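You operate a simulated robot arm through the tools that you are given. There is no shell and no other tool.

The job below is to be done with a simulated robot arm. You get a single attempt, and the scene is never put back.

## Task
Count the foam blocks on the top of the green bench, then put as many of the foam scraps from the top of the green bench in the open carton. Press the orange test key three times. Press the check key two times. Fetch the yellow label clip and set it on top of the red dome. Turn the tap knob to -5 dB. Take the black good label clip on the top of the grey table and put it away on the top of the reel stand. Put the middle cords carton on the top of the grey table away on the top of the teal bench. Put the blue strap on the top of the grey table away on the upper shelf of the cable cabinet. The order is free. Set down upright: yellow label clip, black good label clip, middle cords carton.
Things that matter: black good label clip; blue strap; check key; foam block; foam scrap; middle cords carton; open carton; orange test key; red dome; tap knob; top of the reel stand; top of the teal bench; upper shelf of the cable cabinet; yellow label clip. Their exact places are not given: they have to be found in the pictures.

The check looks at the end state, three seconds after you hand in, the way a careful person would. Anything else that was tipped, shoved, dropped, spilled or broken makes it a failure.

## Robot
A 7-joint arm with a three-finger gripper on a trunk, on a base that drives. Base frame: it is fixed to the floor where the robot stands at the start and does not move with it; the origin is under the middle of the robot, x ahead of it, y to its left, z up; the surface under the hand at the start is at about z = 0.8. Readings come in m, rad, newtons and seconds.
Its first joint turns from -2.897 to 2.897 rad. Places, roughly: black good label clip [3.25, 2.5, 0.75]; blue strap (5x5x3 cm) [3, 1.8, 0.8]; check key [1.6, 0.3, 0.8]; foam block (8x8x5 cm) [0.6, -0.2, 0.8]; foam scrap (8x4x3 cm) [1.2, 0.1, 0.8]; middle cords carton [3.25, 2, 0.75]; open carton [1, 0, 1]; orange test key [0.8, 0.4, 0.8]; red dome (7x7x8 cm) [2.1, 0.1, 0.8]; tap knob [3.3, 3.5, 1.5]; top of the reel stand [-4.8, -0.1, 0.8]; top of the teal bench [1.9, 9.4, 0.8]; upper shelf of the cable cabinet [0.9, 3.1, 1.3]; yellow label clip [1.75, 0, 0.75]. Payload 2.69 kg.
Tool frame: the origin (TCP) lies between the finger pads and is the grasp point; the fingertips stand 0.029 m ahead of it; z points along the fingers, y is the line along which they close. The gripper opens to 0.12 m. The gripper's body begins 0.078 m behind the TCP.
Orientation is told as [roll, pitch, yaw] about the base's x, y, z axes, in that order, counted from this pose: with the fingers straight down and closing along the base's y, the tool's x points along the base's -x, its y along +y and its z along -z.

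## Interface
- The arm moves only by the tool play_rows. Its argument "increments" is a list of rows, each an object of numbers (a shift or turn left out is 0, a gripper value left out holds the last): "x", "y", "z": the shift along the base's x, y, z in cm; "ax", "ay", "az": the turn, a rotation vector about the base's x, y, z in degrees. In form: [{"x": .., "y": .., "z": .., "ax": .., "ay": .., "az": ..}, ...]. A call has 1 to 20 rows; each row is the pose to reach, as a shift and turn from the pose commanded when the call began. "claw" is the gripper command, from -1 (shut) to 1 (fully open), values between in proportion, set as the call begins (left out, the last holds). Each row takes 0.2 s and may step no farther than 0.05 m and 0.15 rad from the row before; otherwise, or with a gripper value out of range, the whole call is refused. Where a pose cannot be reached the arm comes as near as it can. A force on the tool above 40 N (or 10 N above the force at the start of the call, whichever is more), or a blocked arm, ends the call early, and 0.2 s more pass. The fingers move at their own pace and stop on an object; they squeeze with about 43 N. The grip force told is the motor's: it shows also when the fingers shut on nothing. Time passes only in rows, and 0.2 s behind the last, so rows that repeat a pose let the fingers close. It gives the time, the measured TCP pose, the force on the tool (base axes), the opening and the grip force at its end, in the units of the frame above (readings bear some noise), with the torque about the TCP (base axes, N m) and any sound that the robot's microphone picked up.
- Cameras (640 x 400 px; columns grow to the right, rows downward): "scene" is now at [0.303, 0.1591, 1.3829]; the picture's right is [-0.33, -0.94, 0.00], its down [-0.56, 0.20, -0.80] and it looks along [0.75, -0.27, -0.60] (base axes); focal length 292 px, centre (320, 200). "wrist" rides on the gripper at [0.063, 0, -0.104] in the tool frame; the picture's right is [0.00, 1.00, 0.00], its down [-0.83, 0.00, -0.56] and it looks along [-0.56, 0.00, 0.83] (tool axes); focal length 275 px, centre (320, 200).
- grab_frame(camera): a new picture of that camera. It takes no simulated time.
- slide_trunk(by): slides the trunk up (or, below 0, down) by that many m; the arm and the scene camera ride with it, the base frame stays. It gives what a move gives, with no picture.
- steer(legs): drives the robot by 1 to 6 legs, each [ahead, left, turn to the left] in m, m and rad, along the robot's own axes; the way and the turn of a leg run together, so that a leg with both is an arc; at most 1.5 m and 3.142 rad a leg. The arm and the cameras ride along, it lands a little off, and it stops where it bumps. It gives what a move gives.
- turn_head(pan, tilt): turns the head with the scene camera to pan (to the left, within 2.496 rad either way) and tilt (down, from -0.506 to 1.204), counted from straight ahead of the robot. It gives what a move gives.
- measure_at(camera, pixels): for up to 12 pixels [column, row] of the newest picture of that camera ("zoom" is the newest enlarged one), the place [x, y, z] in the base frame of the surface seen there, good to about 0.002 m. It takes no simulated time.
- close_up(camera, box): a new picture of the part [left, top, right, bottom] of that camera's present view, enlarged. It takes no simulated time.
- close_job(): hands the job in; it is judged then, once.

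Unless the task says otherwise, let go and move clear before handing in.

The tools are called after ">>>" by a JSON object that holds its "fn" and its "kwargs". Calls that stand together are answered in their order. play_rows: Moves the arm, as the interface text tells. Its arguments: {"type":"object","properties":{"increments":{"type":"array"},"claw":{"type":"number"}},"required":["increments"]} The other tools are called the same way: slide_trunk (by) slides the trunk up or down; steer (legs) drives the base; turn_head (pan, tilt) turns the head that bears the scene camera; grab_frame (camera) takes a picture; measure_at (camera, pixels) gives the place of the surface under pixels of a picture; close_up (camera, box) takes an enlarged picture of a part of a camera's view; close_job () hands the job in.

At the start:

```text
time_s: 0.0
position: [0.5806, -0.0376, 1.1857]
ee_rot: [0.001, 0.0, 0.001]
contact_force: [0.1, 0.5, 1.0]
ft_torque: [0.01, 0.01, -0.01]
opening: 0.1202
gripper_force: 0.2
trunk travel left (down, up): [-0.375, 0.211]
robot x, y, heading: [0.0002, 0.0018, 0.002]
head pan, tilt: [-0.34, 0.642]
```

scene: 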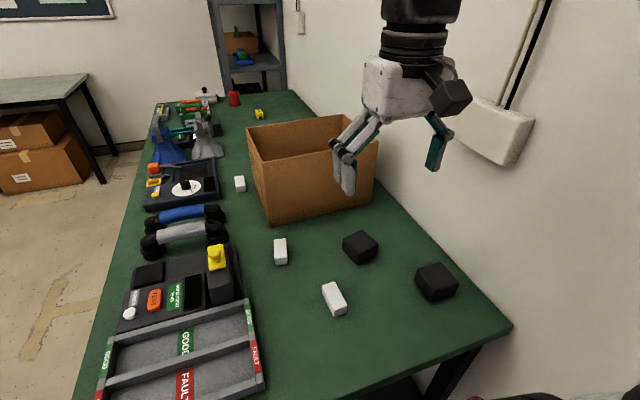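
wrist: 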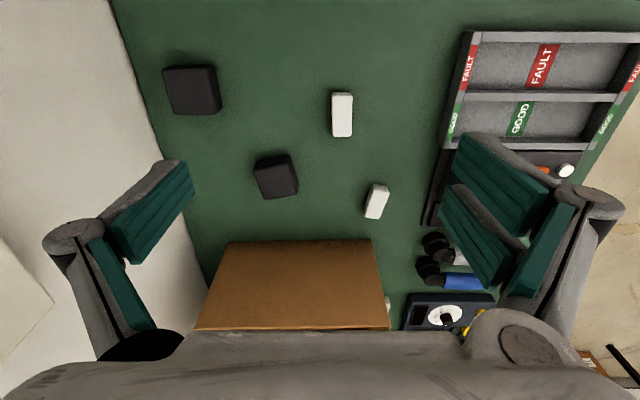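

The first pictures show two black foam blocks (scene ~[360,247], [436,282]) and three white scraps ([280,250], [334,298], [240,183]). There may be more hidden behind the carton, so I look closer before moving.

>>> {"fn": "close_up", "kwargs": {"camera": "scene", "box": [80, 60, 320, 210]}}

>>> {"fn": "measure_at", "kwargs": {"camera": "scene", "pixels": [[360, 240], [436, 275], [280, 243], [334, 291], [240, 179], [155, 298], [175, 296], [130, 312], [234, 98], [259, 113], [262, 140], [340, 125]]}}

```text
2.67 times, centred on (200, 135) of scene
```

zoom: 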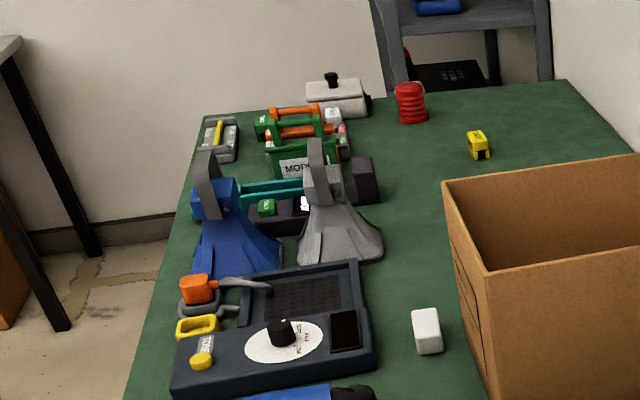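

```text
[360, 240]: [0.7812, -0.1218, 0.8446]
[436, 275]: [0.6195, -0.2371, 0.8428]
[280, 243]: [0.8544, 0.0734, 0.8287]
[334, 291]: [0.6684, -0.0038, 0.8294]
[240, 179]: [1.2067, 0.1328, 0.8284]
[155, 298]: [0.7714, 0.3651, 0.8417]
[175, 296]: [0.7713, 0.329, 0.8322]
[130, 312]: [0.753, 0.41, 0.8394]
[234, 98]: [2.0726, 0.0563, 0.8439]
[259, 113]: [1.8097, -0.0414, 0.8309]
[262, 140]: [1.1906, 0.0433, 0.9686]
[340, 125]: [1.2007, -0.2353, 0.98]
```

The bench top is near z=0.80 with the test panel near (0.77,0.36). I look closer at the test panel and the rest of the bench.

>>> {"fn": "close_up", "kwargs": {"camera": "scene", "box": [90, 220, 282, 340]}}

>>> {"fn": "turn_head", "kwargs": {"pan": 0.0, "tilt": 0.6}}

>>> {"fn": "grab_frame", "kwargs": {"camera": "scene"}}

```text
3.33 times, centred on (186, 280) of scene
```

zoom: 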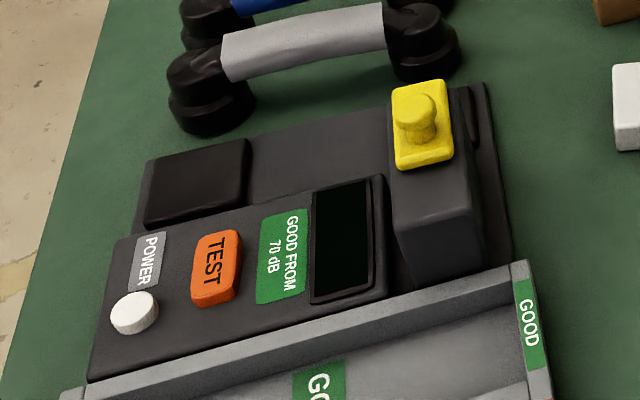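

```text
time_s: 0.8
position: [0.5817, -0.0379, 1.1842]
ee_rot: [0.0, 0.001, 0.0]
contact_force: [0.2, 0.3, 1.0]
ft_torque: [-0.03, 0.0, 0.0]
opening: 0.1199
gripper_force: 0.0
trunk travel left (down, up): [-0.375, 0.211]
robot x, y, heading: [-0.0031, -0.0001, 0.001]
head pan, tilt: [0.0, 0.6]
```

```text
taken
```

scene: 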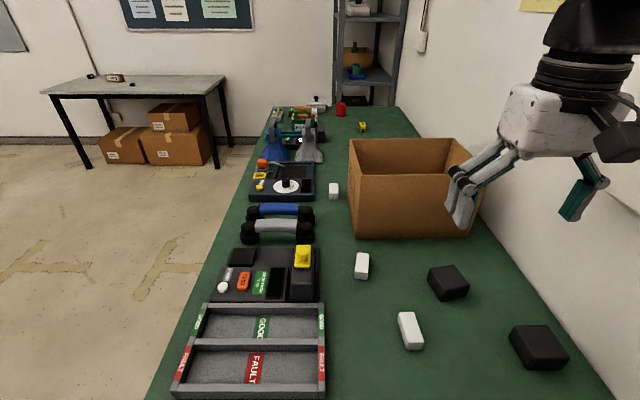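

The bench runs ahead to x≈2.2; the carton hides the area behind it. I look around the room by panning the head.

>>> {"fn": "turn_head", "kwargs": {"pan": 0.6, "tilt": 0.3}}

>>> {"fn": "grab_frame", "kwargs": {"camera": "scene"}}

>>> {"fn": "turn_head", "kwargs": {"pan": 1.5, "tilt": 0.3}}

>>> {"fn": "grab_frame", "kwargs": {"camera": "scene"}}

>>> {"fn": "turn_head", "kwargs": {"pan": 2.4, "tilt": 0.3}}

>>> {"fn": "grab_frame", "kwargs": {"camera": "scene"}}

>>> {"fn": "turn_head", "kwargs": {"pan": -2.4, "tilt": 0.3}}

>>> {"fn": "grab_frame", "kwargs": {"camera": "scene"}}

```text
time_s: 1.8
position: [0.5814, -0.0379, 1.1853]
ee_rot: [0.001, -0.001, 0.001]
contact_force: [0.5, 0.5, 0.9]
ft_torque: [0.01, -0.05, 0.02]
opening: 0.1201
gripper_force: 0.1
trunk travel left (down, up): [-0.375, 0.211]
robot x, y, heading: [0.0007, -0.0006, 0.0]
head pan, tilt: [0.6, 0.3]
```

```text
taken
```

scene: 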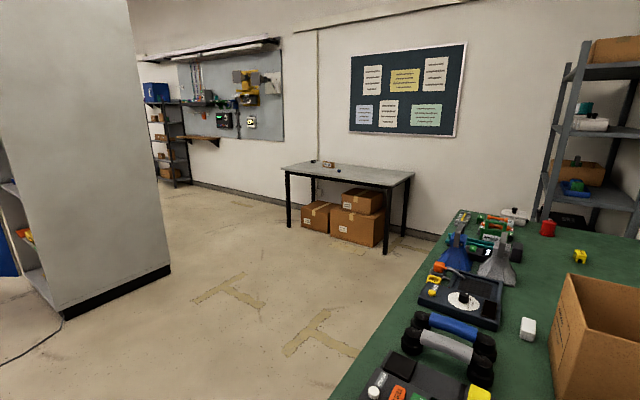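

```text
time_s: 3.0
position: [0.5805, -0.0368, 1.1849]
ee_rot: [0.001, 0.0, -0.001]
contact_force: [-0.5, -0.3, 0.3]
ft_torque: [-0.02, -0.04, 0.0]
opening: 0.1196
gripper_force: 0.0
trunk travel left (down, up): [-0.375, 0.211]
robot x, y, heading: [-0.0025, -0.0008, -0.0]
head pan, tilt: [1.499, 0.3]
```

```text
taken
```

scene: 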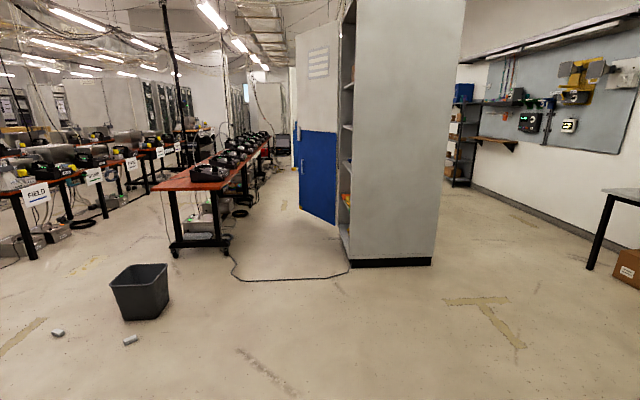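

```text
time_s: 4.2
position: [0.5815, -0.038, 1.1853]
ee_rot: [0.001, 0.0, 0.0]
contact_force: [0.2, -0.4, 0.2]
ft_torque: [0.02, -0.01, 0.02]
opening: 0.12
gripper_force: 0.0
trunk travel left (down, up): [-0.375, 0.211]
robot x, y, heading: [-0.0009, 0.0027, 0.004]
head pan, tilt: [2.4, 0.3]
```

```text
taken
```

scene: 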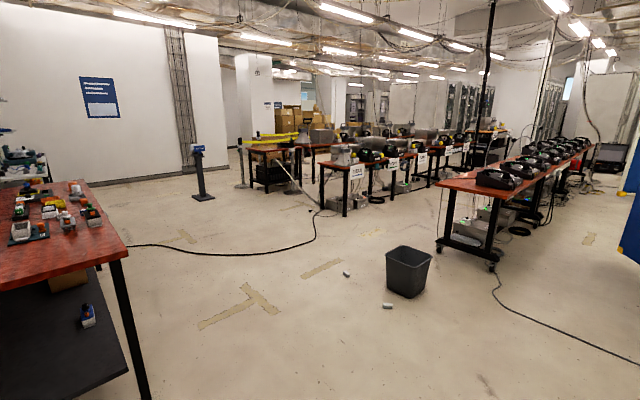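

```text
time_s: 8.0
position: [0.5806, -0.0371, 1.1849]
ee_rot: [-0.001, 0.0, -0.001]
contact_force: [0.2, 0.3, -0.3]
ft_torque: [-0.01, 0.01, 0.0]
opening: 0.12
gripper_force: 0.1
trunk travel left (down, up): [-0.375, 0.211]
robot x, y, heading: [-0.0008, 0.0005, -0.002]
head pan, tilt: [-2.4, 0.3]
```

```text
taken
```

scene: 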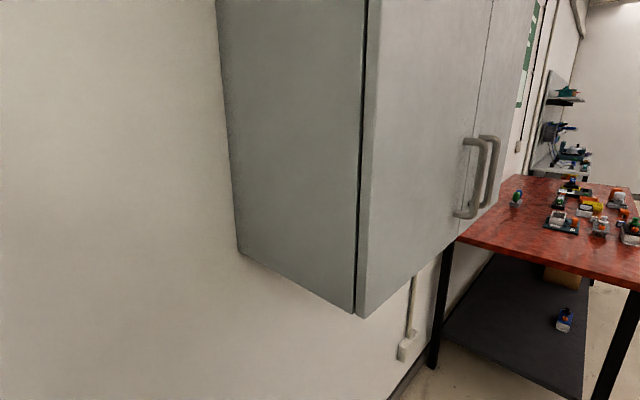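

The room is large; a cable cabinet stands near (0.9,3), a grey table at (3.2,2.2), and the wall panel with the tap beyond. I start with the test panel: point the head at it and measure.

>>> {"fn": "turn_head", "kwargs": {"pan": 0.4, "tilt": 0.85}}

>>> {"fn": "grab_frame", "kwargs": {"camera": "scene"}}

```text
time_s: 10.5
position: [0.5815, -0.0372, 1.1854]
ee_rot: [-0.001, 0.0, 0.002]
contact_force: [-0.6, -1.0, 0.4]
ft_torque: [-0.02, 0.0, 0.0]
opening: 0.1196
gripper_force: 0.2
trunk travel left (down, up): [-0.375, 0.211]
robot x, y, heading: [0.0041, -0.0021, -0.002]
head pan, tilt: [0.4, 0.85]
```

```text
taken
```

scene: 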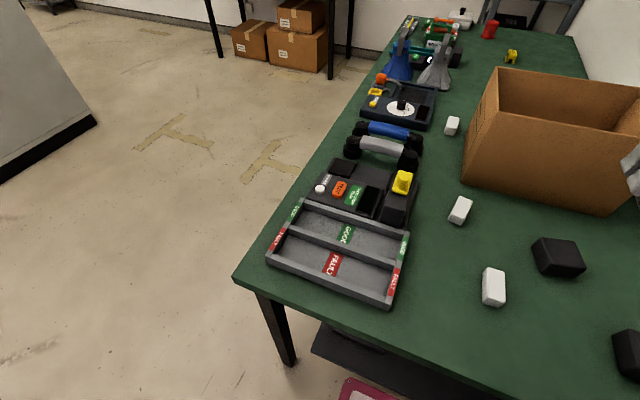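

>>> {"fn": "close_up", "kwargs": {"camera": "scene", "box": [290, 140, 450, 240]}}

```text
4.00 times, centred on (370, 190) of scene
```

zoom: 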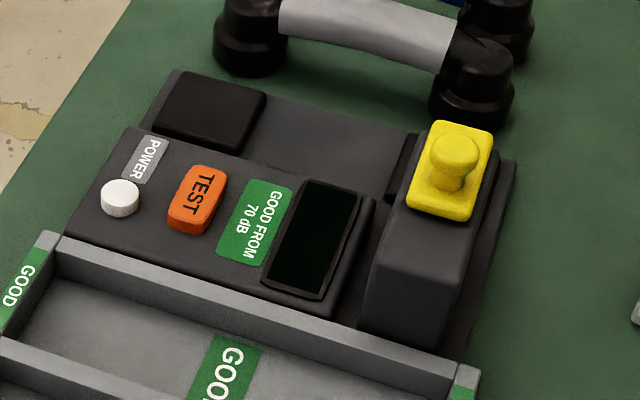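

>>> {"fn": "measure_at", "kwargs": {"camera": "zoom", "pixels": [[205, 182], [188, 216], [200, 195], [196, 170], [222, 180], [172, 212], [118, 192], [455, 150], [440, 195], [315, 240], [110, 220], [55, 245]]}}

```text
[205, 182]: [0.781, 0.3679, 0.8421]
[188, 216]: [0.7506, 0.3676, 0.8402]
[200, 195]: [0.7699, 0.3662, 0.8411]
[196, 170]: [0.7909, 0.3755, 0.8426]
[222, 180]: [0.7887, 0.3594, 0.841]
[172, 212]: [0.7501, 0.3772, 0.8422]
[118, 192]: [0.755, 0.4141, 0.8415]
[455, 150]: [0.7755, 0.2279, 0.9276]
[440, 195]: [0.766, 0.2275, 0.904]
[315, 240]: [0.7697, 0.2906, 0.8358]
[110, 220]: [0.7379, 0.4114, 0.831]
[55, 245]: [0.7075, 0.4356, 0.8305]
```

The orange key's top is centred at about (0.770, 0.368, 0.841), about 9 mm proud of the panel. I shut the gripper and move above it.

>>> {"fn": "play_rows", "kwargs": {"claw": -1, "increments": [{"x": 1.9, "y": 4.05, "z": -1.5}, {"x": 3.8, "y": 8.1, "z": -3}, {"x": 5.7, "y": 12.15, "z": -4.5}, {"x": 7.6, "y": 16.2, "z": -6}, {"x": 9.5, "y": 20.25, "z": -7.5}, {"x": 11.4, "y": 24.3, "z": -9}, {"x": 13.3, "y": 28.35, "z": -10.5}, {"x": 15.2, "y": 32.4, "z": -12}, {"x": 17.1, "y": 36.45, "z": -13.5}, {"x": 18.9, "y": 40.5, "z": -15}, {"x": 18.9, "y": 40.5, "z": -19}, {"x": 18.9, "y": 40.5, "z": -23}, {"x": 18.9, "y": 40.5, "z": -26.5}, {"x": 18.9, "y": 40.5, "z": -26.5}, {"x": 18.9, "y": 40.5, "z": -26.5}]}}

>>> {"fn": "close_up", "kwargs": {"camera": "scene", "box": [290, 140, 450, 240]}}

>>> {"fn": "grab_frame", "kwargs": {"camera": "wrist"}}

```text
time_s: 13.7
position: [0.7727, 0.3677, 0.9202]
ee_rot: [-0.001, 0.0, 0.0]
contact_force: [-0.4, -0.4, -0.7]
ft_torque: [-0.01, -0.01, -0.01]
opening: 0.0
gripper_force: 28.9
trunk travel left (down, up): [-0.375, 0.211]
robot x, y, heading: [-0.0032, -0.0035, 0.002]
head pan, tilt: [0.4, 0.85]
```

```text
4.00 times, centred on (370, 190) of scene
```

zoom: 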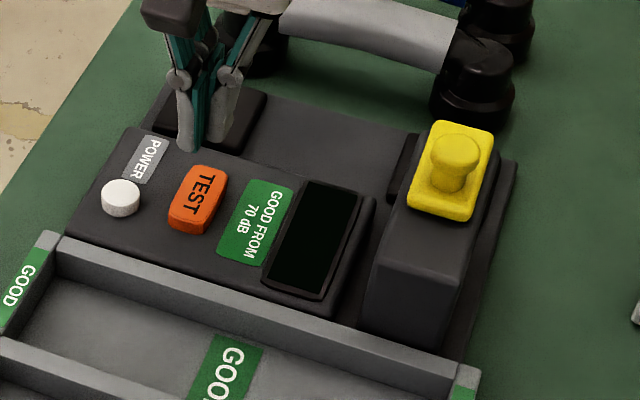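

```text
taken
```

wrist: 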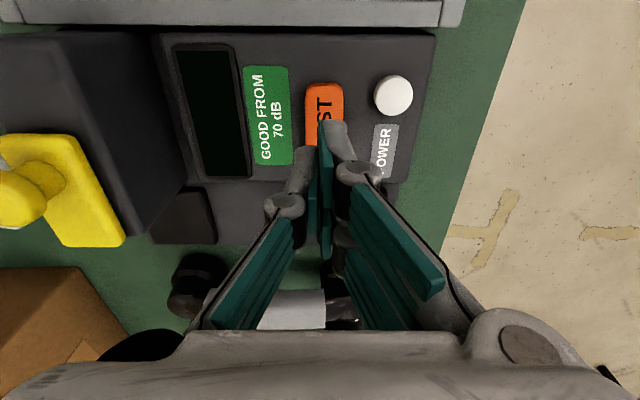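

The closed fingertips are right above the TEST key (tip at z≈0.891). I descend slowly and press, reading force and sound.

>>> {"fn": "play_rows", "kwargs": {"increments": [{"x": -0.2, "z": -2.5}, {"x": -0.2, "z": -4.2}, {"x": -0.2, "z": -4.7}, {"x": -0.2, "z": -5.0}, {"x": -0.2, "z": -5.2}]}}

```text
time_s: 14.9
position: [0.7685, 0.3681, 0.8688]
ee_rot: [0.0, 0.0, 0.0]
contact_force: [-0.3, -0.9, 0.3]
ft_torque: [0.0, 0.01, 0.0]
opening: 0.0
gripper_force: 28.3
trunk travel left (down, up): [-0.375, 0.211]
robot x, y, heading: [-0.0028, -0.0052, -0.0]
head pan, tilt: [0.4, 0.85]
```

No contact yet at tip z≈0.840. I go down in 1 mm steps.

>>> {"fn": "play_rows", "kwargs": {"increments": [{"z": -0.1}, {"z": -0.2}, {"z": -0.3}, {"z": -0.3}]}}

```text
time_s: 15.9
position: [0.768, 0.3679, 0.866]
ee_rot: [0.001, 0.001, 0.0]
contact_force: [0.4, 0.0, 1.0]
ft_torque: [0.02, -0.01, 0.0]
opening: 0.0061
gripper_force: 28.3
trunk travel left (down, up): [-0.375, 0.211]
robot x, y, heading: [0.0007, -0.0037, 0.001]
head pan, tilt: [0.4, 0.85]
```

The opening now reads 0.006, which hints at something between or under the fingers. I take pictures to check.

>>> {"fn": "close_up", "kwargs": {"camera": "scene", "box": [320, 150, 400, 200]}}

>>> {"fn": "close_up", "kwargs": {"camera": "wrist", "box": [220, 50, 460, 200]}}

```text
8.00 times, centred on (360, 175) of scene
```

zoom: 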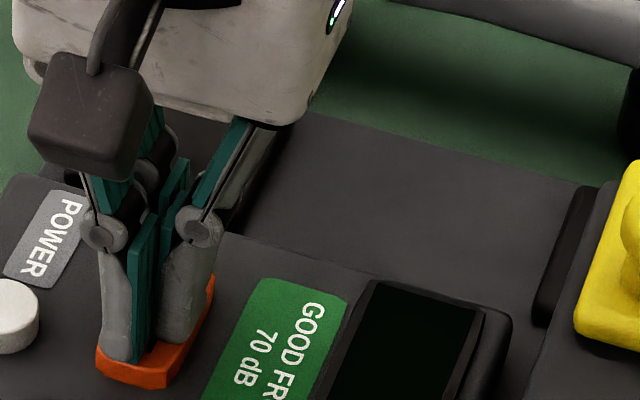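

```text
2.67 times, centred on (340, 125) of wrist
```

zoom: 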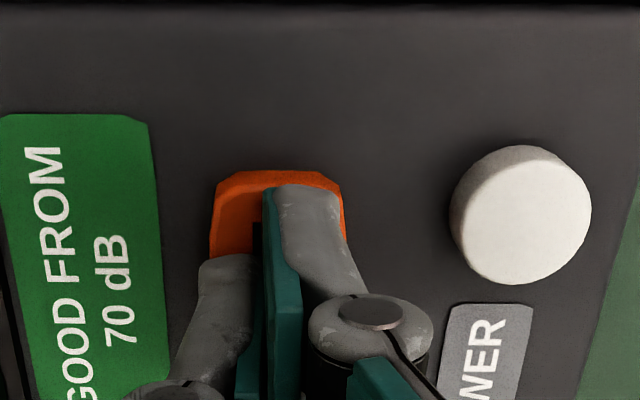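

The fingertips rest on the orange key and have spread slightly. I press a little further.

>>> {"fn": "play_rows", "kwargs": {"increments": [{"z": -0.1}, {"z": -0.2}, {"z": -0.3}]}}

>>> {"fn": "close_up", "kwargs": {"camera": "wrist", "box": [220, 50, 460, 200]}}

```text
time_s: 16.7
position: [0.768, 0.3672, 0.8622]
ee_rot: [0.0, 0.0, 0.001]
contact_force: [-0.5, 0.5, 3.1]
ft_torque: [0.03, 0.02, 0.0]
opening: 0.0057
gripper_force: 28.6
trunk travel left (down, up): [-0.375, 0.211]
robot x, y, heading: [0.001, 0.0004, -0.006]
head pan, tilt: [0.4, 0.85]
heard: click
```

```text
2.67 times, centred on (340, 125) of wrist
```

zoom: 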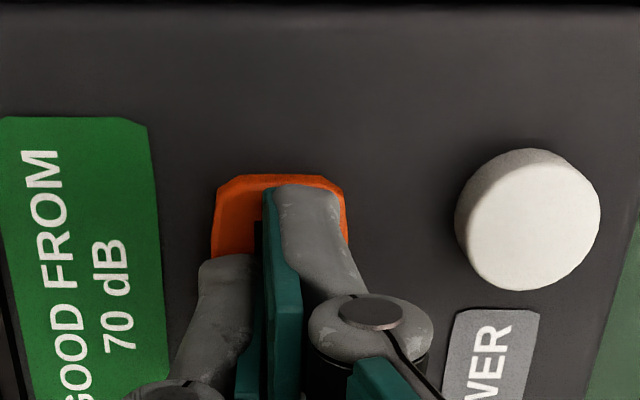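

A click was heard at TCP z≈0.862: one press. I lift fully clear so the key resets, checking for sound.

>>> {"fn": "play_rows", "kwargs": {"increments": [{"z": 0.5}, {"z": 1.0}, {"z": 1.8}, {"z": 1.8}]}}

>>> {"fn": "close_up", "kwargs": {"camera": "wrist", "box": [140, 20, 460, 220]}}

```text
time_s: 17.7
position: [0.7685, 0.3676, 0.8811]
ee_rot: [-0.001, -0.001, 0.0]
contact_force: [-0.6, 0.1, -0.2]
ft_torque: [0.01, 0.07, 0.01]
opening: 0.0
gripper_force: 28.5
trunk travel left (down, up): [-0.375, 0.211]
robot x, y, heading: [-0.0004, 0.0055, -0.0]
head pan, tilt: [0.4, 0.85]
```

```text
2.00 times, centred on (300, 120) of wrist
```

zoom: 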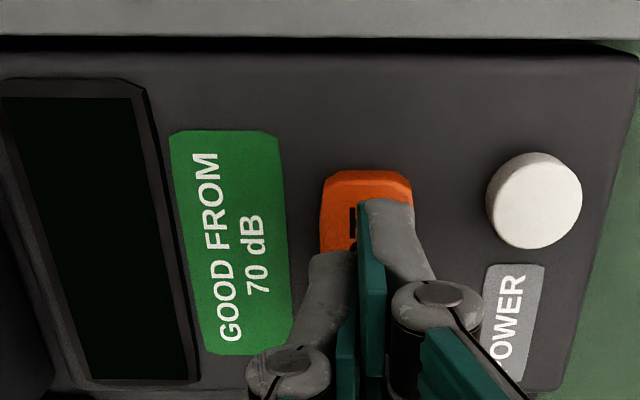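

Key is released and the fingers are clear. Second press, same depth plus a hair, in one call with return.

>>> {"fn": "play_rows", "kwargs": {"increments": [{"z": -1.0}, {"z": -1.4}, {"z": -1.6}, {"z": -1.8}, {"z": -1.85}, {"z": -1.85}, {"z": -1.2}, {"z": 0}, {"z": 0}]}}

```text
time_s: 19.7
position: [0.7672, 0.3683, 0.8798]
ee_rot: [0.002, 0.0, 0.001]
contact_force: [0.5, 0.2, -0.1]
ft_torque: [0.01, 0.0, 0.01]
opening: 0.0002
gripper_force: 28.8
trunk travel left (down, up): [-0.375, 0.211]
robot x, y, heading: [0.0012, -0.0013, -0.004]
head pan, tilt: [0.4, 0.85]
heard: click
```

One click again: second press done. Third press the same way.

>>> {"fn": "play_rows", "kwargs": {"increments": [{"z": -1.0}, {"z": -1.4}, {"z": -1.6}, {"z": -1.8}, {"z": -1.85}, {"z": -1.85}, {"z": -1.2}, {"z": 0}, {"z": 0}]}}

>>> {"fn": "grab_frame", "kwargs": {"camera": "wrist"}}

```text
time_s: 21.7
position: [0.7679, 0.3673, 0.88]
ee_rot: [-0.002, 0.0, -0.001]
contact_force: [-0.5, 0.0, -0.2]
ft_torque: [0.01, 0.01, 0.0]
opening: 0.0002
gripper_force: 29.0
trunk travel left (down, up): [-0.375, 0.211]
robot x, y, heading: [0.0007, -0.0001, 0.003]
head pan, tilt: [0.4, 0.85]
heard: click
```

```text
taken
```

wrist: 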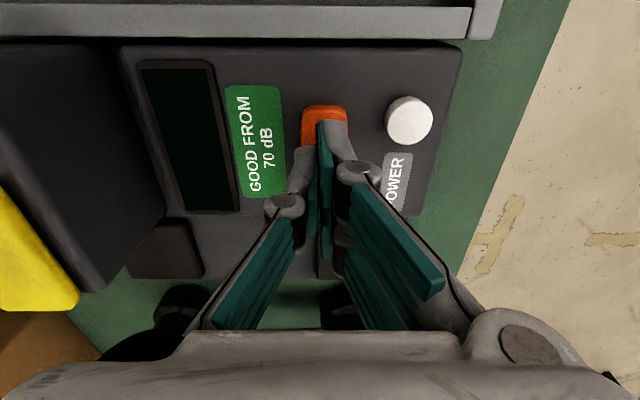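

Three clicks total, test key done. I lift the arm and look at the near scraps.

>>> {"fn": "play_rows", "kwargs": {"claw": 0.2, "increments": [{"z": 5}, {"z": 10}, {"z": 15}, {"z": 20}, {"z": 22, "x": -2, "y": -4}, {"z": 24, "x": -4, "y": -8}, {"z": 24, "x": -6, "y": -12}, {"z": 24, "x": -7, "y": -16.5}, {"z": 24, "x": -8, "y": -21}, {"z": 24, "x": -9, "y": -25.5}, {"z": 24, "x": -10, "y": -30}]}}

>>> {"fn": "turn_head", "kwargs": {"pan": -0.15, "tilt": 0.75}}

>>> {"fn": "grab_frame", "kwargs": {"camera": "scene"}}

>>> {"fn": "grab_frame", "kwargs": {"camera": "wrist"}}

```text
time_s: 24.1
position: [0.6688, 0.0693, 1.1197]
ee_rot: [0.0, -0.001, 0.002]
contact_force: [0.1, 0.7, -0.8]
ft_torque: [-0.02, 0.0, 0.01]
opening: 0.0721
gripper_force: 0.1
trunk travel left (down, up): [-0.375, 0.211]
robot x, y, heading: [0.002, -0.0015, -0.002]
head pan, tilt: [0.4, 0.85]
```

```text
time_s: 25.1
position: [0.6687, 0.0694, 1.1193]
ee_rot: [0.0, 0.0, 0.0]
contact_force: [0.1, 0.7, 0.2]
ft_torque: [0.02, 0.01, -0.02]
opening: 0.072
gripper_force: 0.0
trunk travel left (down, up): [-0.375, 0.211]
robot x, y, heading: [-0.0035, 0.0011, -0.004]
head pan, tilt: [-0.15, 0.75]
```

```text
taken
```

scene: 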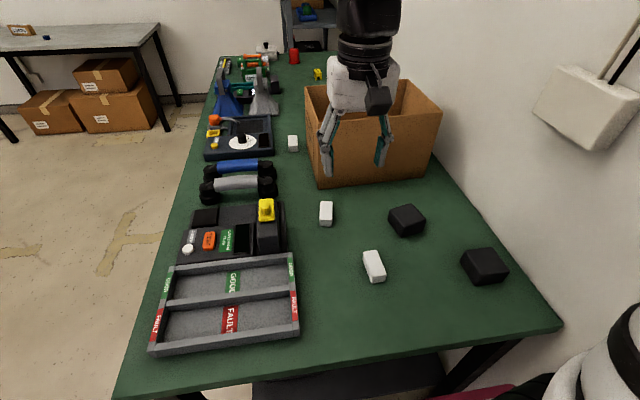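

```text
taken
```

wrist: 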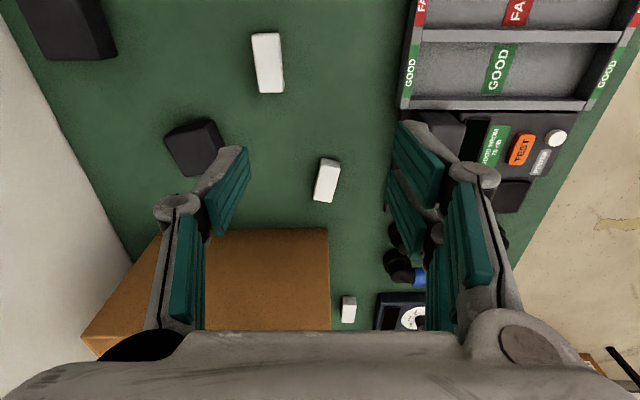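

The two near scraps are at scene [326,213] and [374,266]. I zoom to measure their edges.

>>> {"fn": "close_up", "kwargs": {"camera": "scene", "box": [296, 190, 424, 290]}}

```text
4.00 times, centred on (360, 240) of scene
```

zoom: 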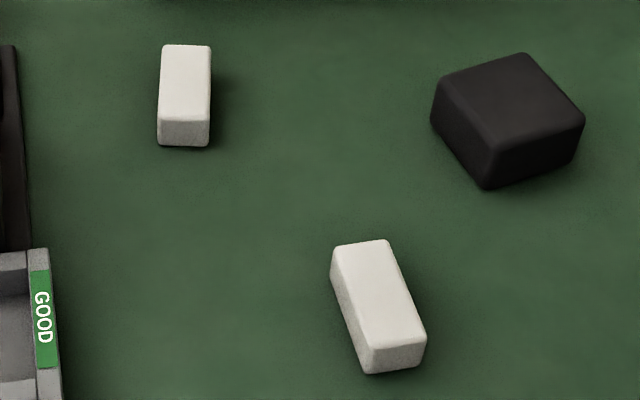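

>>> {"fn": "measure_at", "kwargs": {"camera": "zoom", "pixels": [[335, 252], [384, 244], [420, 330], [371, 342], [377, 293], [166, 49], [206, 49], [206, 115], [162, 115], [185, 80]]}}

```text
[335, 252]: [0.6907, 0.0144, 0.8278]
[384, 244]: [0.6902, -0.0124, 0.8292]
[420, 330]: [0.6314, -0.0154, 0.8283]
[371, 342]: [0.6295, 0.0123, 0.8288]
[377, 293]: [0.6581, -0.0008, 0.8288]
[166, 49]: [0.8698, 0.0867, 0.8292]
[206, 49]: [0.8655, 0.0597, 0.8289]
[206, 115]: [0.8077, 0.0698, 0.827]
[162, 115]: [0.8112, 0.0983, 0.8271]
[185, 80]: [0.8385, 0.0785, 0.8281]
```

Scrap A is centred at (0.660, 0.000), nearly along x; scrap B at (0.839, 0.078) turned about −10°. I descend on A with fingers closing along y.

>>> {"fn": "play_rows", "kwargs": {"claw": 0.3, "increments": [{"x": -0.45, "y": -3.5, "z": -3}, {"x": -0.9, "y": -6.95, "z": -6, "az": 2}, {"x": -0.9, "y": -6.95, "z": -10.5, "az": 2}, {"x": -0.9, "y": -6.95, "z": -15, "az": 2}, {"x": -0.9, "y": -6.95, "z": -19, "az": 2}, {"x": -0.9, "y": -6.95, "z": -23, "az": 2}, {"x": -0.9, "y": -6.95, "z": -26, "az": 2}, {"x": -0.9, "y": -6.95, "z": -28.5, "az": 2}, {"x": -0.9, "y": -6.95, "z": -28.5, "az": 2}]}}

>>> {"fn": "grab_frame", "kwargs": {"camera": "wrist"}}

```text
time_s: 27.1
position: [0.6578, -0.0008, 0.8337]
ee_rot: [0.001, 0.001, 0.037]
contact_force: [-1.1, -0.3, -0.2]
ft_torque: [0.0, 0.02, 0.02]
opening: 0.0779
gripper_force: 0.0
trunk travel left (down, up): [-0.375, 0.211]
robot x, y, heading: [-0.0004, -0.0002, 0.002]
head pan, tilt: [-0.15, 0.75]
```

```text
taken
```

wrist: 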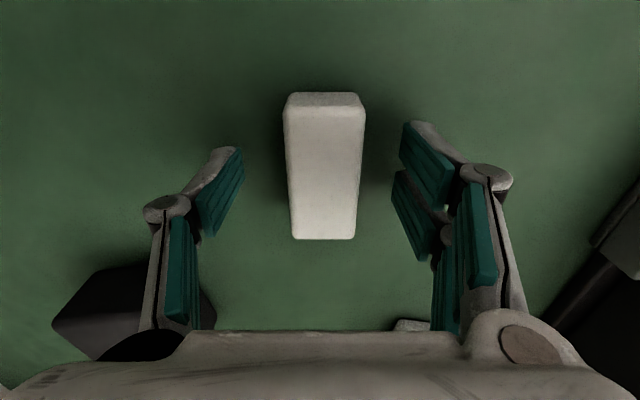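

The scrap lies centred between the open fingers (wrist [325,165]). I close.

>>> {"fn": "play_rows", "kwargs": {"claw": -1, "increments": [{}, {}, {}]}}

```text
time_s: 27.9
position: [0.658, -0.0005, 0.8344]
ee_rot: [0.0, -0.001, 0.034]
contact_force: [0.2, 0.2, 0.2]
ft_torque: [0.02, 0.02, 0.02]
opening: 0.0325
gripper_force: 42.8
trunk travel left (down, up): [-0.375, 0.211]
robot x, y, heading: [0.0019, 0.0039, -0.005]
head pan, tilt: [-0.15, 0.75]
```

The scrap is gripped (opening 0.0325). I lift and take a picture to measure the carton.

>>> {"fn": "play_rows", "kwargs": {"increments": [{"z": 5}, {"z": 10}, {"z": 15}, {"z": 20}, {"z": 25}, {"z": 30}, {"z": 34}]}}

>>> {"fn": "grab_frame", "kwargs": {"camera": "scene"}}

>>> {"fn": "grab_frame", "kwargs": {"camera": "wrist"}}

```text
time_s: 29.5
position: [0.6593, -0.0018, 1.1732]
ee_rot: [0.0, 0.001, 0.037]
contact_force: [-0.4, -0.3, -0.4]
ft_torque: [0.0, 0.04, 0.03]
opening: 0.032
gripper_force: 43.2
trunk travel left (down, up): [-0.375, 0.211]
robot x, y, heading: [0.0022, -0.004, 0.004]
head pan, tilt: [-0.15, 0.75]
```

```text
taken
```

scene: 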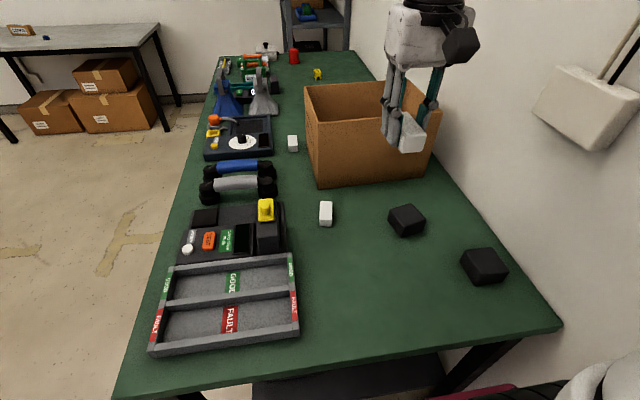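

```text
taken
```

wrist: 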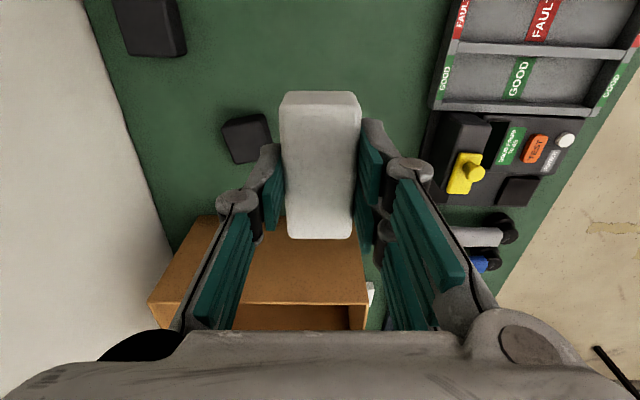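

I measure the carton's corners in the scene picture (near rim around [318,127], back-left [304,87]).

>>> {"fn": "measure_at", "kwargs": {"camera": "scene", "pixels": [[316, 127], [319, 135], [340, 128], [304, 88], [345, 86], [375, 130], [437, 116], [340, 108], [370, 100], [424, 172], [319, 185], [402, 95]]}}

>>> {"fn": "close_up", "kwargs": {"camera": "scene", "box": [290, 60, 450, 160]}}

```text
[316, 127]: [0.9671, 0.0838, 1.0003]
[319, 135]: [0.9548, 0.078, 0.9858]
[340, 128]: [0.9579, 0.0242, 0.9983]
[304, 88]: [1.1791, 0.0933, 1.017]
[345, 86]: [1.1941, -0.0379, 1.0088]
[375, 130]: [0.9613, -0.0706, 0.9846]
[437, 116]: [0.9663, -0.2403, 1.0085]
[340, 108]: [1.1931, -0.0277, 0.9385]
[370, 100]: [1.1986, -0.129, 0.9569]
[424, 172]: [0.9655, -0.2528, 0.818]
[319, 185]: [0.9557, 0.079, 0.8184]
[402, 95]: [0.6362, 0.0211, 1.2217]
```

```text
4.00 times, centred on (370, 110) of scene
```

zoom: 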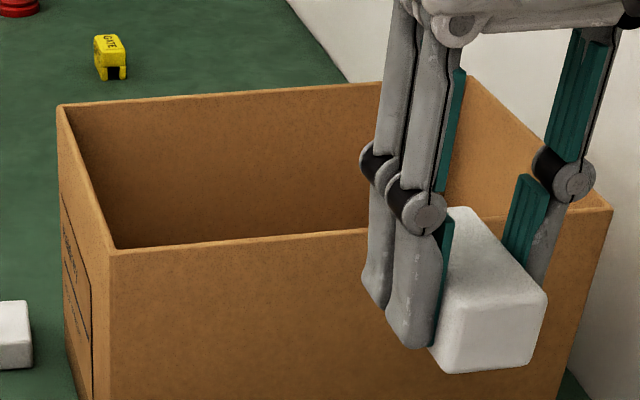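

The carton rim is at z≈1.01, spanning x 0.957–1.195 and y −0.255–0.09. I try reaching over it from here with the scrap at z≈1.19.

>>> {"fn": "play_rows", "kwargs": {"increments": [{"x": 4.5, "y": -0.7, "z": 1}, {"x": 9, "y": -1.4, "z": 1.5}, {"x": 13.5, "y": -2.1, "z": 1.5}, {"x": 18, "y": -2.8, "z": 1.5}, {"x": 22.5, "y": -3.5, "z": 1.5}, {"x": 27, "y": -4.2, "z": 1.5}, {"x": 31.5, "y": -5, "z": 1.5}, {"x": 35, "y": -5.5, "z": 1.5}, {"x": 38, "y": -5.8, "z": 1.5}, {"x": 38, "y": -5.8, "z": 1.5}]}}

>>> {"fn": "grab_frame", "kwargs": {"camera": "wrist"}}

```text
time_s: 31.7
position: [0.9579, -0.0518, 1.1643]
ee_rot: [0.0, 0.001, 0.035]
contact_force: [-0.1, -0.2, -0.2]
ft_torque: [-0.02, -0.02, -0.02]
opening: 0.0323
gripper_force: 42.6
out of reach, approached as far as the arm can: row 7, 8, 9, 10
trunk travel left (down, up): [-0.375, 0.211]
robot x, y, heading: [0.0002, -0.0005, -0.003]
head pan, tilt: [-0.15, 0.75]
```

```text
taken
```

wrist: 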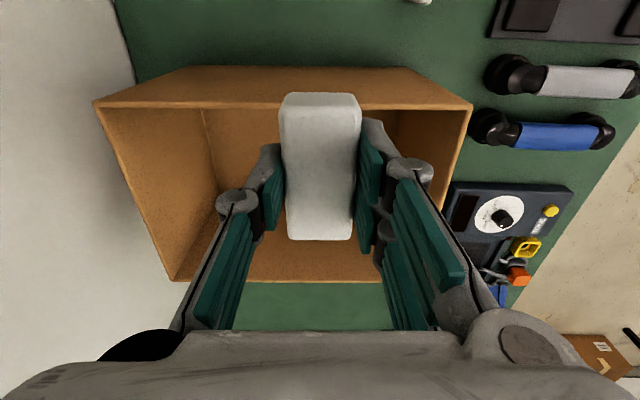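

The arm stops at x=0.958. I measure where the bench's near edge is to see if a short drive ahead is safe.

>>> {"fn": "turn_head", "kwargs": {"pan": 0.0, "tilt": 1.15}}

>>> {"fn": "grab_frame", "kwargs": {"camera": "scene"}}

```text
time_s: 32.5
position: [0.9572, -0.0514, 1.1649]
ee_rot: [0.001, 0.0, 0.035]
contact_force: [-0.1, 0.2, 0.5]
ft_torque: [-0.01, -0.02, 0.0]
opening: 0.0321
gripper_force: 42.7
trunk travel left (down, up): [-0.375, 0.211]
robot x, y, heading: [-0.0006, 0.0011, -0.002]
head pan, tilt: [0.0, 1.15]
```

```text
taken
```

scene: 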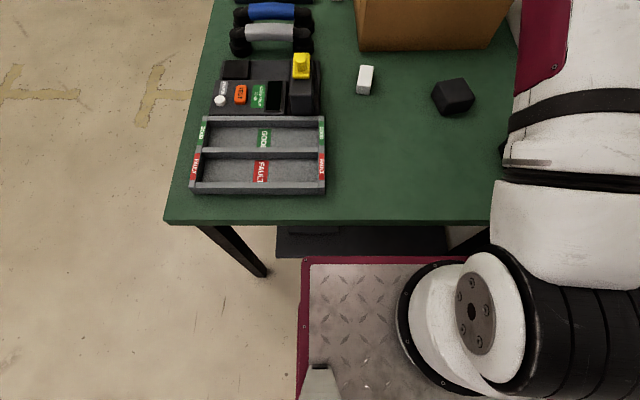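

>>> {"fn": "measure_at", "kwargs": {"camera": "scene", "pixels": [[350, 221], [350, 258], [303, 262], [303, 330], [190, 222], [200, 100], [350, 245], [350, 300], [265, 272]]}}

```text
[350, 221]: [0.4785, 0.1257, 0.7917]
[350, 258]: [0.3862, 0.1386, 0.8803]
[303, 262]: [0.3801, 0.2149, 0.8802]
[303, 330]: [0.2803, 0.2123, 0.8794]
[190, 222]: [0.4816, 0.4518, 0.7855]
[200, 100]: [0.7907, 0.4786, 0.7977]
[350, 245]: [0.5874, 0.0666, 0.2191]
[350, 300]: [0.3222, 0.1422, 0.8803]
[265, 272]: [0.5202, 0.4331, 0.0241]
```

The bench edge is at x=0.478 and the robot's plate reaches x≈0.386, so rather than driving I tilt the fingers outward to gain reach over the carton.

>>> {"fn": "turn_head", "kwargs": {"pan": -0.1, "tilt": 0.7}}

>>> {"fn": "play_rows", "kwargs": {"increments": [{"ay": -8}, {"ay": -16}, {"ay": -24}, {"ay": -32}, {"ay": -36}, {"ay": -36}]}}

>>> {"fn": "grab_frame", "kwargs": {"camera": "scene"}}

>>> {"fn": "grab_frame", "kwargs": {"camera": "wrist"}}

```text
time_s: 33.4
position: [0.9574, -0.0524, 1.1643]
ee_rot: [0.001, 0.002, 0.034]
contact_force: [-0.2, -0.1, -0.1]
ft_torque: [-0.01, 0.0, 0.03]
opening: 0.0323
gripper_force: 43.2
trunk travel left (down, up): [-0.375, 0.211]
robot x, y, heading: [-0.003, 0.0002, 0.004]
head pan, tilt: [-0.099, 0.7]
```

```text
time_s: 34.8
position: [0.959, -0.0511, 1.1677]
ee_rot: [-0.026, -0.628, 0.044]
contact_force: [-0.3, -0.2, 0.8]
ft_torque: [0.0, 0.06, -0.03]
opening: 0.0326
gripper_force: 43.2
trunk travel left (down, up): [-0.375, 0.211]
robot x, y, heading: [0.0001, -0.0021, -0.001]
head pan, tilt: [-0.099, 0.7]
```

```text
taken
```

scene: 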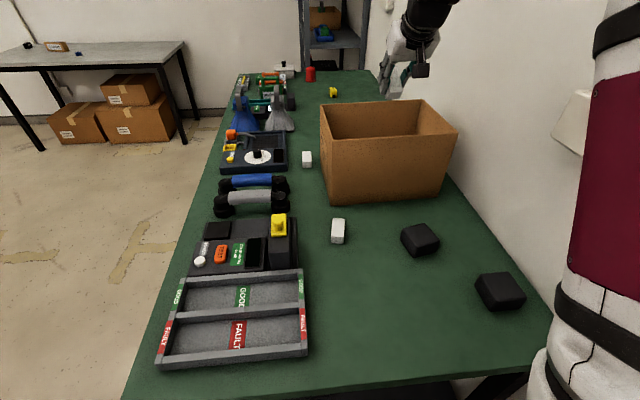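

```text
taken
```

wrist: 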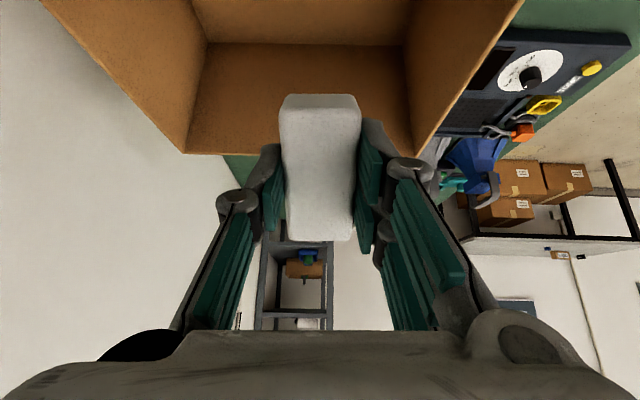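

Reach command was clipped to x=0.958 and now has tilt to spare. I move out 9 cm and then lower into the carton.

>>> {"fn": "play_rows", "kwargs": {"increments": [{"x": 4}, {"x": 8}, {"x": 10}, {"x": 10, "z": -4}, {"x": 10, "z": -8}, {"x": 10, "z": -12}, {"x": 10, "z": -12}]}}

>>> {"fn": "grab_frame", "kwargs": {"camera": "scene"}}

>>> {"fn": "grab_frame", "kwargs": {"camera": "wrist"}}

```text
time_s: 36.4
position: [1.0592, -0.051, 1.0465]
ee_rot: [-0.027, -0.627, 0.044]
contact_force: [-1.1, -0.1, 0.0]
ft_torque: [0.01, -0.01, 0.02]
opening: 0.0322
gripper_force: 42.6
trunk travel left (down, up): [-0.375, 0.211]
robot x, y, heading: [0.0006, 0.0055, -0.002]
head pan, tilt: [-0.099, 0.7]
```

```text
taken
```

scene: 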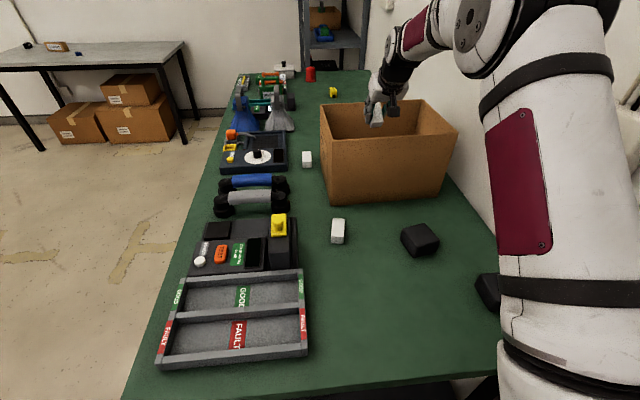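

```text
taken
```

wrist: 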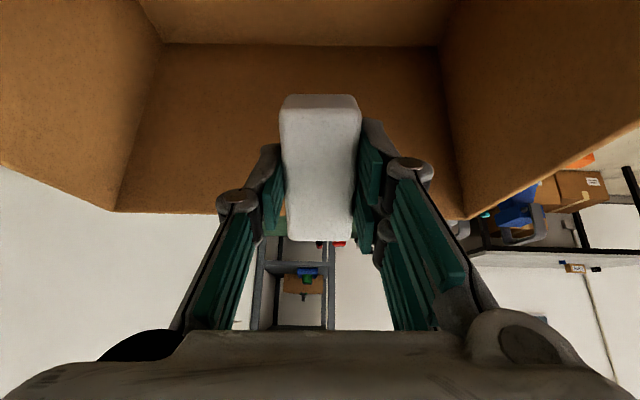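

The scrap hangs inside the carton's opening (wrist view shows walls all around). I lower 5 cm more and release.

>>> {"fn": "play_rows", "kwargs": {"increments": [{"z": -2.5}, {"z": -5}, {"z": -5}]}}

>>> {"fn": "play_rows", "kwargs": {"claw": 0.2, "increments": [{}, {}, {}]}}

>>> {"fn": "grab_frame", "kwargs": {"camera": "wrist"}}

```text
time_s: 37.2
position: [1.0607, -0.0502, 0.9978]
ee_rot: [-0.026, -0.627, 0.043]
contact_force: [-0.2, 0.3, -1.0]
ft_torque: [0.03, 0.01, 0.02]
opening: 0.0321
gripper_force: 43.3
trunk travel left (down, up): [-0.375, 0.211]
robot x, y, heading: [0.0008, -0.0033, -0.002]
head pan, tilt: [-0.099, 0.7]
```

```text
time_s: 38.0
position: [1.06, -0.0503, 0.9976]
ee_rot: [-0.025, -0.629, 0.044]
contact_force: [0.3, -0.2, -0.6]
ft_torque: [-0.03, -0.01, -0.01]
opening: 0.0718
gripper_force: 0.1
trunk travel left (down, up): [-0.375, 0.211]
robot x, y, heading: [-0.0041, -0.0005, -0.001]
head pan, tilt: [-0.099, 0.7]
```

```text
taken
```

wrist: 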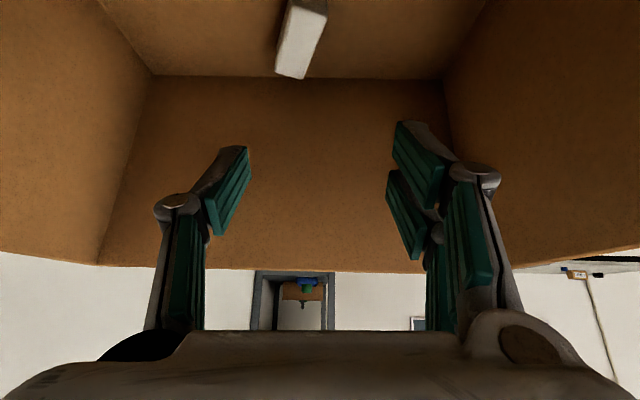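

The scrap lies on the carton floor (wrist [300,40]). I raise out, un-tilt and return toward scrap B.

>>> {"fn": "play_rows", "kwargs": {"increments": [{"z": 5}, {"z": 10}, {"z": 15}, {"z": 18}, {"z": 18, "x": -4, "ay": 8}, {"z": 18, "x": -8, "ay": 16}, {"z": 18, "x": -12, "y": 2, "ay": 24}, {"z": 18, "x": -16, "y": 5, "ay": 32}, {"z": 17, "x": -19, "y": 8, "ay": 36}, {"z": 15, "x": -21, "y": 11, "ay": 36}, {"z": 13, "x": -22, "y": 13, "ay": 36}, {"z": 13, "x": -22, "y": 13, "ay": 36}]}}

>>> {"fn": "grab_frame", "kwargs": {"camera": "wrist"}}

>>> {"fn": "grab_frame", "kwargs": {"camera": "scene"}}

```text
time_s: 40.6
position: [0.8395, 0.0771, 1.1268]
ee_rot: [0.0, -0.001, 0.035]
contact_force: [0.4, -0.8, -0.2]
ft_torque: [0.01, 0.04, 0.01]
opening: 0.0719
gripper_force: 0.0
trunk travel left (down, up): [-0.375, 0.211]
robot x, y, heading: [0.0006, 0.001, 0.002]
head pan, tilt: [-0.099, 0.7]
```

```text
taken
```

wrist: 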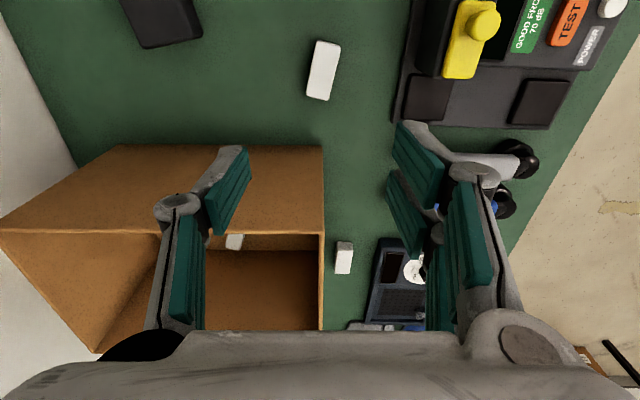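

```text
taken
```

scene: 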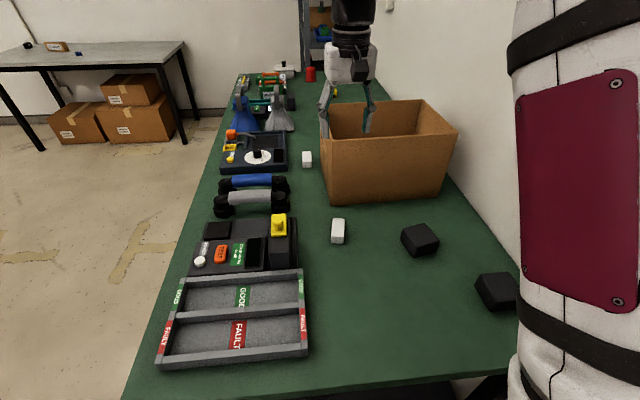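

I re-measure scrap B from the wrist view ([323,70]).

>>> {"fn": "measure_at", "kwargs": {"camera": "wrist", "pixels": [[316, 43], [338, 46], [327, 97], [309, 93], [323, 70]]}}

```text
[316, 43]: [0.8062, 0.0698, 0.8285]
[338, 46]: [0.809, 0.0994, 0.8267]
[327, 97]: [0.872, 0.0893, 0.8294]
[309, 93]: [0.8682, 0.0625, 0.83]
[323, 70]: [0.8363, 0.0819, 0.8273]
```

Scrap B's centre is (0.839, 0.080), turned −8°. I turn and descend on it.

>>> {"fn": "play_rows", "kwargs": {"claw": 0.3, "increments": [{"y": 0.3, "z": -4, "az": -5}, {"y": 0.3, "z": -8, "az": -10}, {"y": 0.3, "z": -12.5, "az": -10}, {"y": 0.3, "z": -17, "az": -10}, {"y": 0.3, "z": -21, "az": -10}, {"y": 0.3, "z": -25, "az": -10}, {"y": 0.3, "z": -27.5, "az": -10}, {"y": 0.3, "z": -29.2, "az": -10}, {"y": 0.3, "z": -29.2, "az": -10}]}}

>>> {"fn": "grab_frame", "kwargs": {"camera": "wrist"}}

```text
time_s: 42.6
position: [0.8385, 0.0821, 0.8364]
ee_rot: [-0.001, 0.0, -0.138]
contact_force: [0.1, -0.3, 0.4]
ft_torque: [0.01, 0.02, -0.02]
opening: 0.0781
gripper_force: 0.1
trunk travel left (down, up): [-0.375, 0.211]
robot x, y, heading: [0.0015, 0.0008, -0.001]
head pan, tilt: [-0.099, 0.7]
```

```text
taken
```

wrist: 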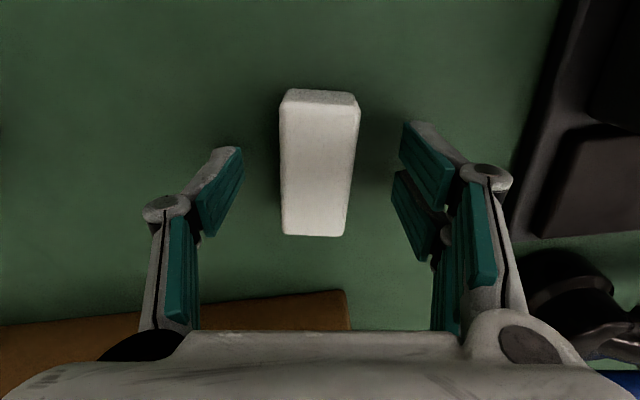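

Scrap B is centred between the fingers (wrist [318,165]). I close on it and lift clear of the carton rim.

>>> {"fn": "play_rows", "kwargs": {"claw": -1, "increments": [{}, {}, {}]}}

>>> {"fn": "play_rows", "kwargs": {"increments": [{"z": 5}, {"z": 10}, {"z": 15}, {"z": 20}, {"z": 25}, {"z": 30}, {"z": 34}, {"z": 34, "y": -4, "az": 5}, {"z": 34, "y": -8, "az": 8}, {"z": 34, "y": -12, "az": 8}, {"z": 34, "y": -15, "az": 8}]}}

```text
time_s: 43.4
position: [0.8386, 0.081, 0.8364]
ee_rot: [0.001, -0.001, -0.14]
contact_force: [0.2, 0.2, 0.2]
ft_torque: [-0.02, 0.0, 0.06]
opening: 0.0324
gripper_force: 42.6
trunk travel left (down, up): [-0.375, 0.211]
robot x, y, heading: [0.0018, -0.003, -0.003]
head pan, tilt: [-0.099, 0.7]
```

```text
time_s: 45.8
position: [0.8388, -0.0682, 1.1756]
ee_rot: [0.0, -0.001, 0.004]
contact_force: [-0.4, 0.6, 0.5]
ft_torque: [-0.02, 0.0, -0.02]
opening: 0.0323
gripper_force: 43.1
trunk travel left (down, up): [-0.375, 0.211]
robot x, y, heading: [-0.0038, -0.0003, -0.002]
head pan, tilt: [-0.099, 0.7]
```

Held at (0.839,−0.068,1.176). I tilt outward and carry it over the carton, a bit to the right of the first scrap.

>>> {"fn": "play_rows", "kwargs": {"increments": [{"ay": -8, "x": 2}, {"ay": -16, "x": 5}, {"ay": -24, "x": 8, "y": -2}, {"ay": -32, "x": 12, "y": -4}, {"ay": -36, "x": 16, "y": -6}, {"ay": -36, "x": 20, "y": -6}, {"ay": -36, "x": 23, "y": -6}, {"ay": -36, "x": 23, "y": -6, "z": -4}, {"ay": -36, "x": 23, "y": -6, "z": -8}, {"ay": -36, "x": 23, "y": -6, "z": -12}, {"ay": -36, "x": 23, "y": -6, "z": -16}, {"ay": -36, "x": 23, "y": -6, "z": -17.5}, {"ay": -36, "x": 23, "y": -6, "z": -17.5}]}}

>>> {"fn": "grab_frame", "kwargs": {"camera": "wrist"}}

```text
time_s: 48.6
position: [1.0685, -0.1281, 1.0008]
ee_rot: [0.001, -0.629, 0.001]
contact_force: [-0.6, -0.4, -0.5]
ft_torque: [-0.03, -0.01, 0.02]
opening: 0.0324
gripper_force: 43.4
trunk travel left (down, up): [-0.375, 0.211]
robot x, y, heading: [0.0008, 0.0016, -0.0]
head pan, tilt: [-0.099, 0.7]
```

```text
taken
```

wrist: 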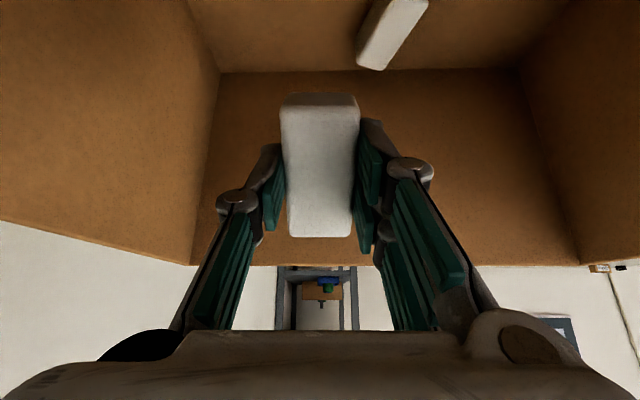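

The second scrap is well inside the carton, beside the first. I release, raise out and use the wrist camera to look over the carton toward the area behind it.

>>> {"fn": "play_rows", "kwargs": {"claw": 0.2, "increments": [{}, {}, {}]}}

>>> {"fn": "play_rows", "kwargs": {"increments": [{"z": 5}, {"z": 10}, {"z": 15}, {"z": 20}, {"z": 24}, {"z": 28, "ay": 8}, {"z": 32, "ay": 16}, {"z": 32, "ay": 16}]}}

>>> {"fn": "grab_frame", "kwargs": {"camera": "wrist"}}

```text
time_s: 49.4
position: [1.069, -0.1295, 1.0007]
ee_rot: [-0.001, -0.628, 0.0]
contact_force: [0.7, 0.4, 0.7]
ft_torque: [0.03, 0.0, 0.01]
opening: 0.0722
gripper_force: 0.1
trunk travel left (down, up): [-0.375, 0.211]
robot x, y, heading: [-0.0008, -0.0008, -0.003]
head pan, tilt: [-0.099, 0.7]
```

```text
time_s: 51.2
position: [0.9814, -0.0843, 1.2689]
ee_rot: [0.0, -0.346, 0.0]
contact_force: [0.5, -0.8, -0.7]
ft_torque: [0.03, -0.02, -0.01]
opening: 0.0721
gripper_force: 0.0
out of reach, approached as far as the arm can: row 6, 7, 8
trunk travel left (down, up): [-0.375, 0.211]
robot x, y, heading: [-0.0004, -0.0013, -0.0]
head pan, tilt: [-0.099, 0.7]
```

```text
taken
```

wrist: 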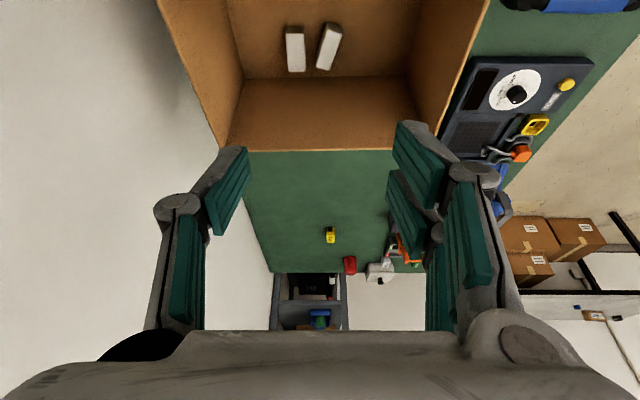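

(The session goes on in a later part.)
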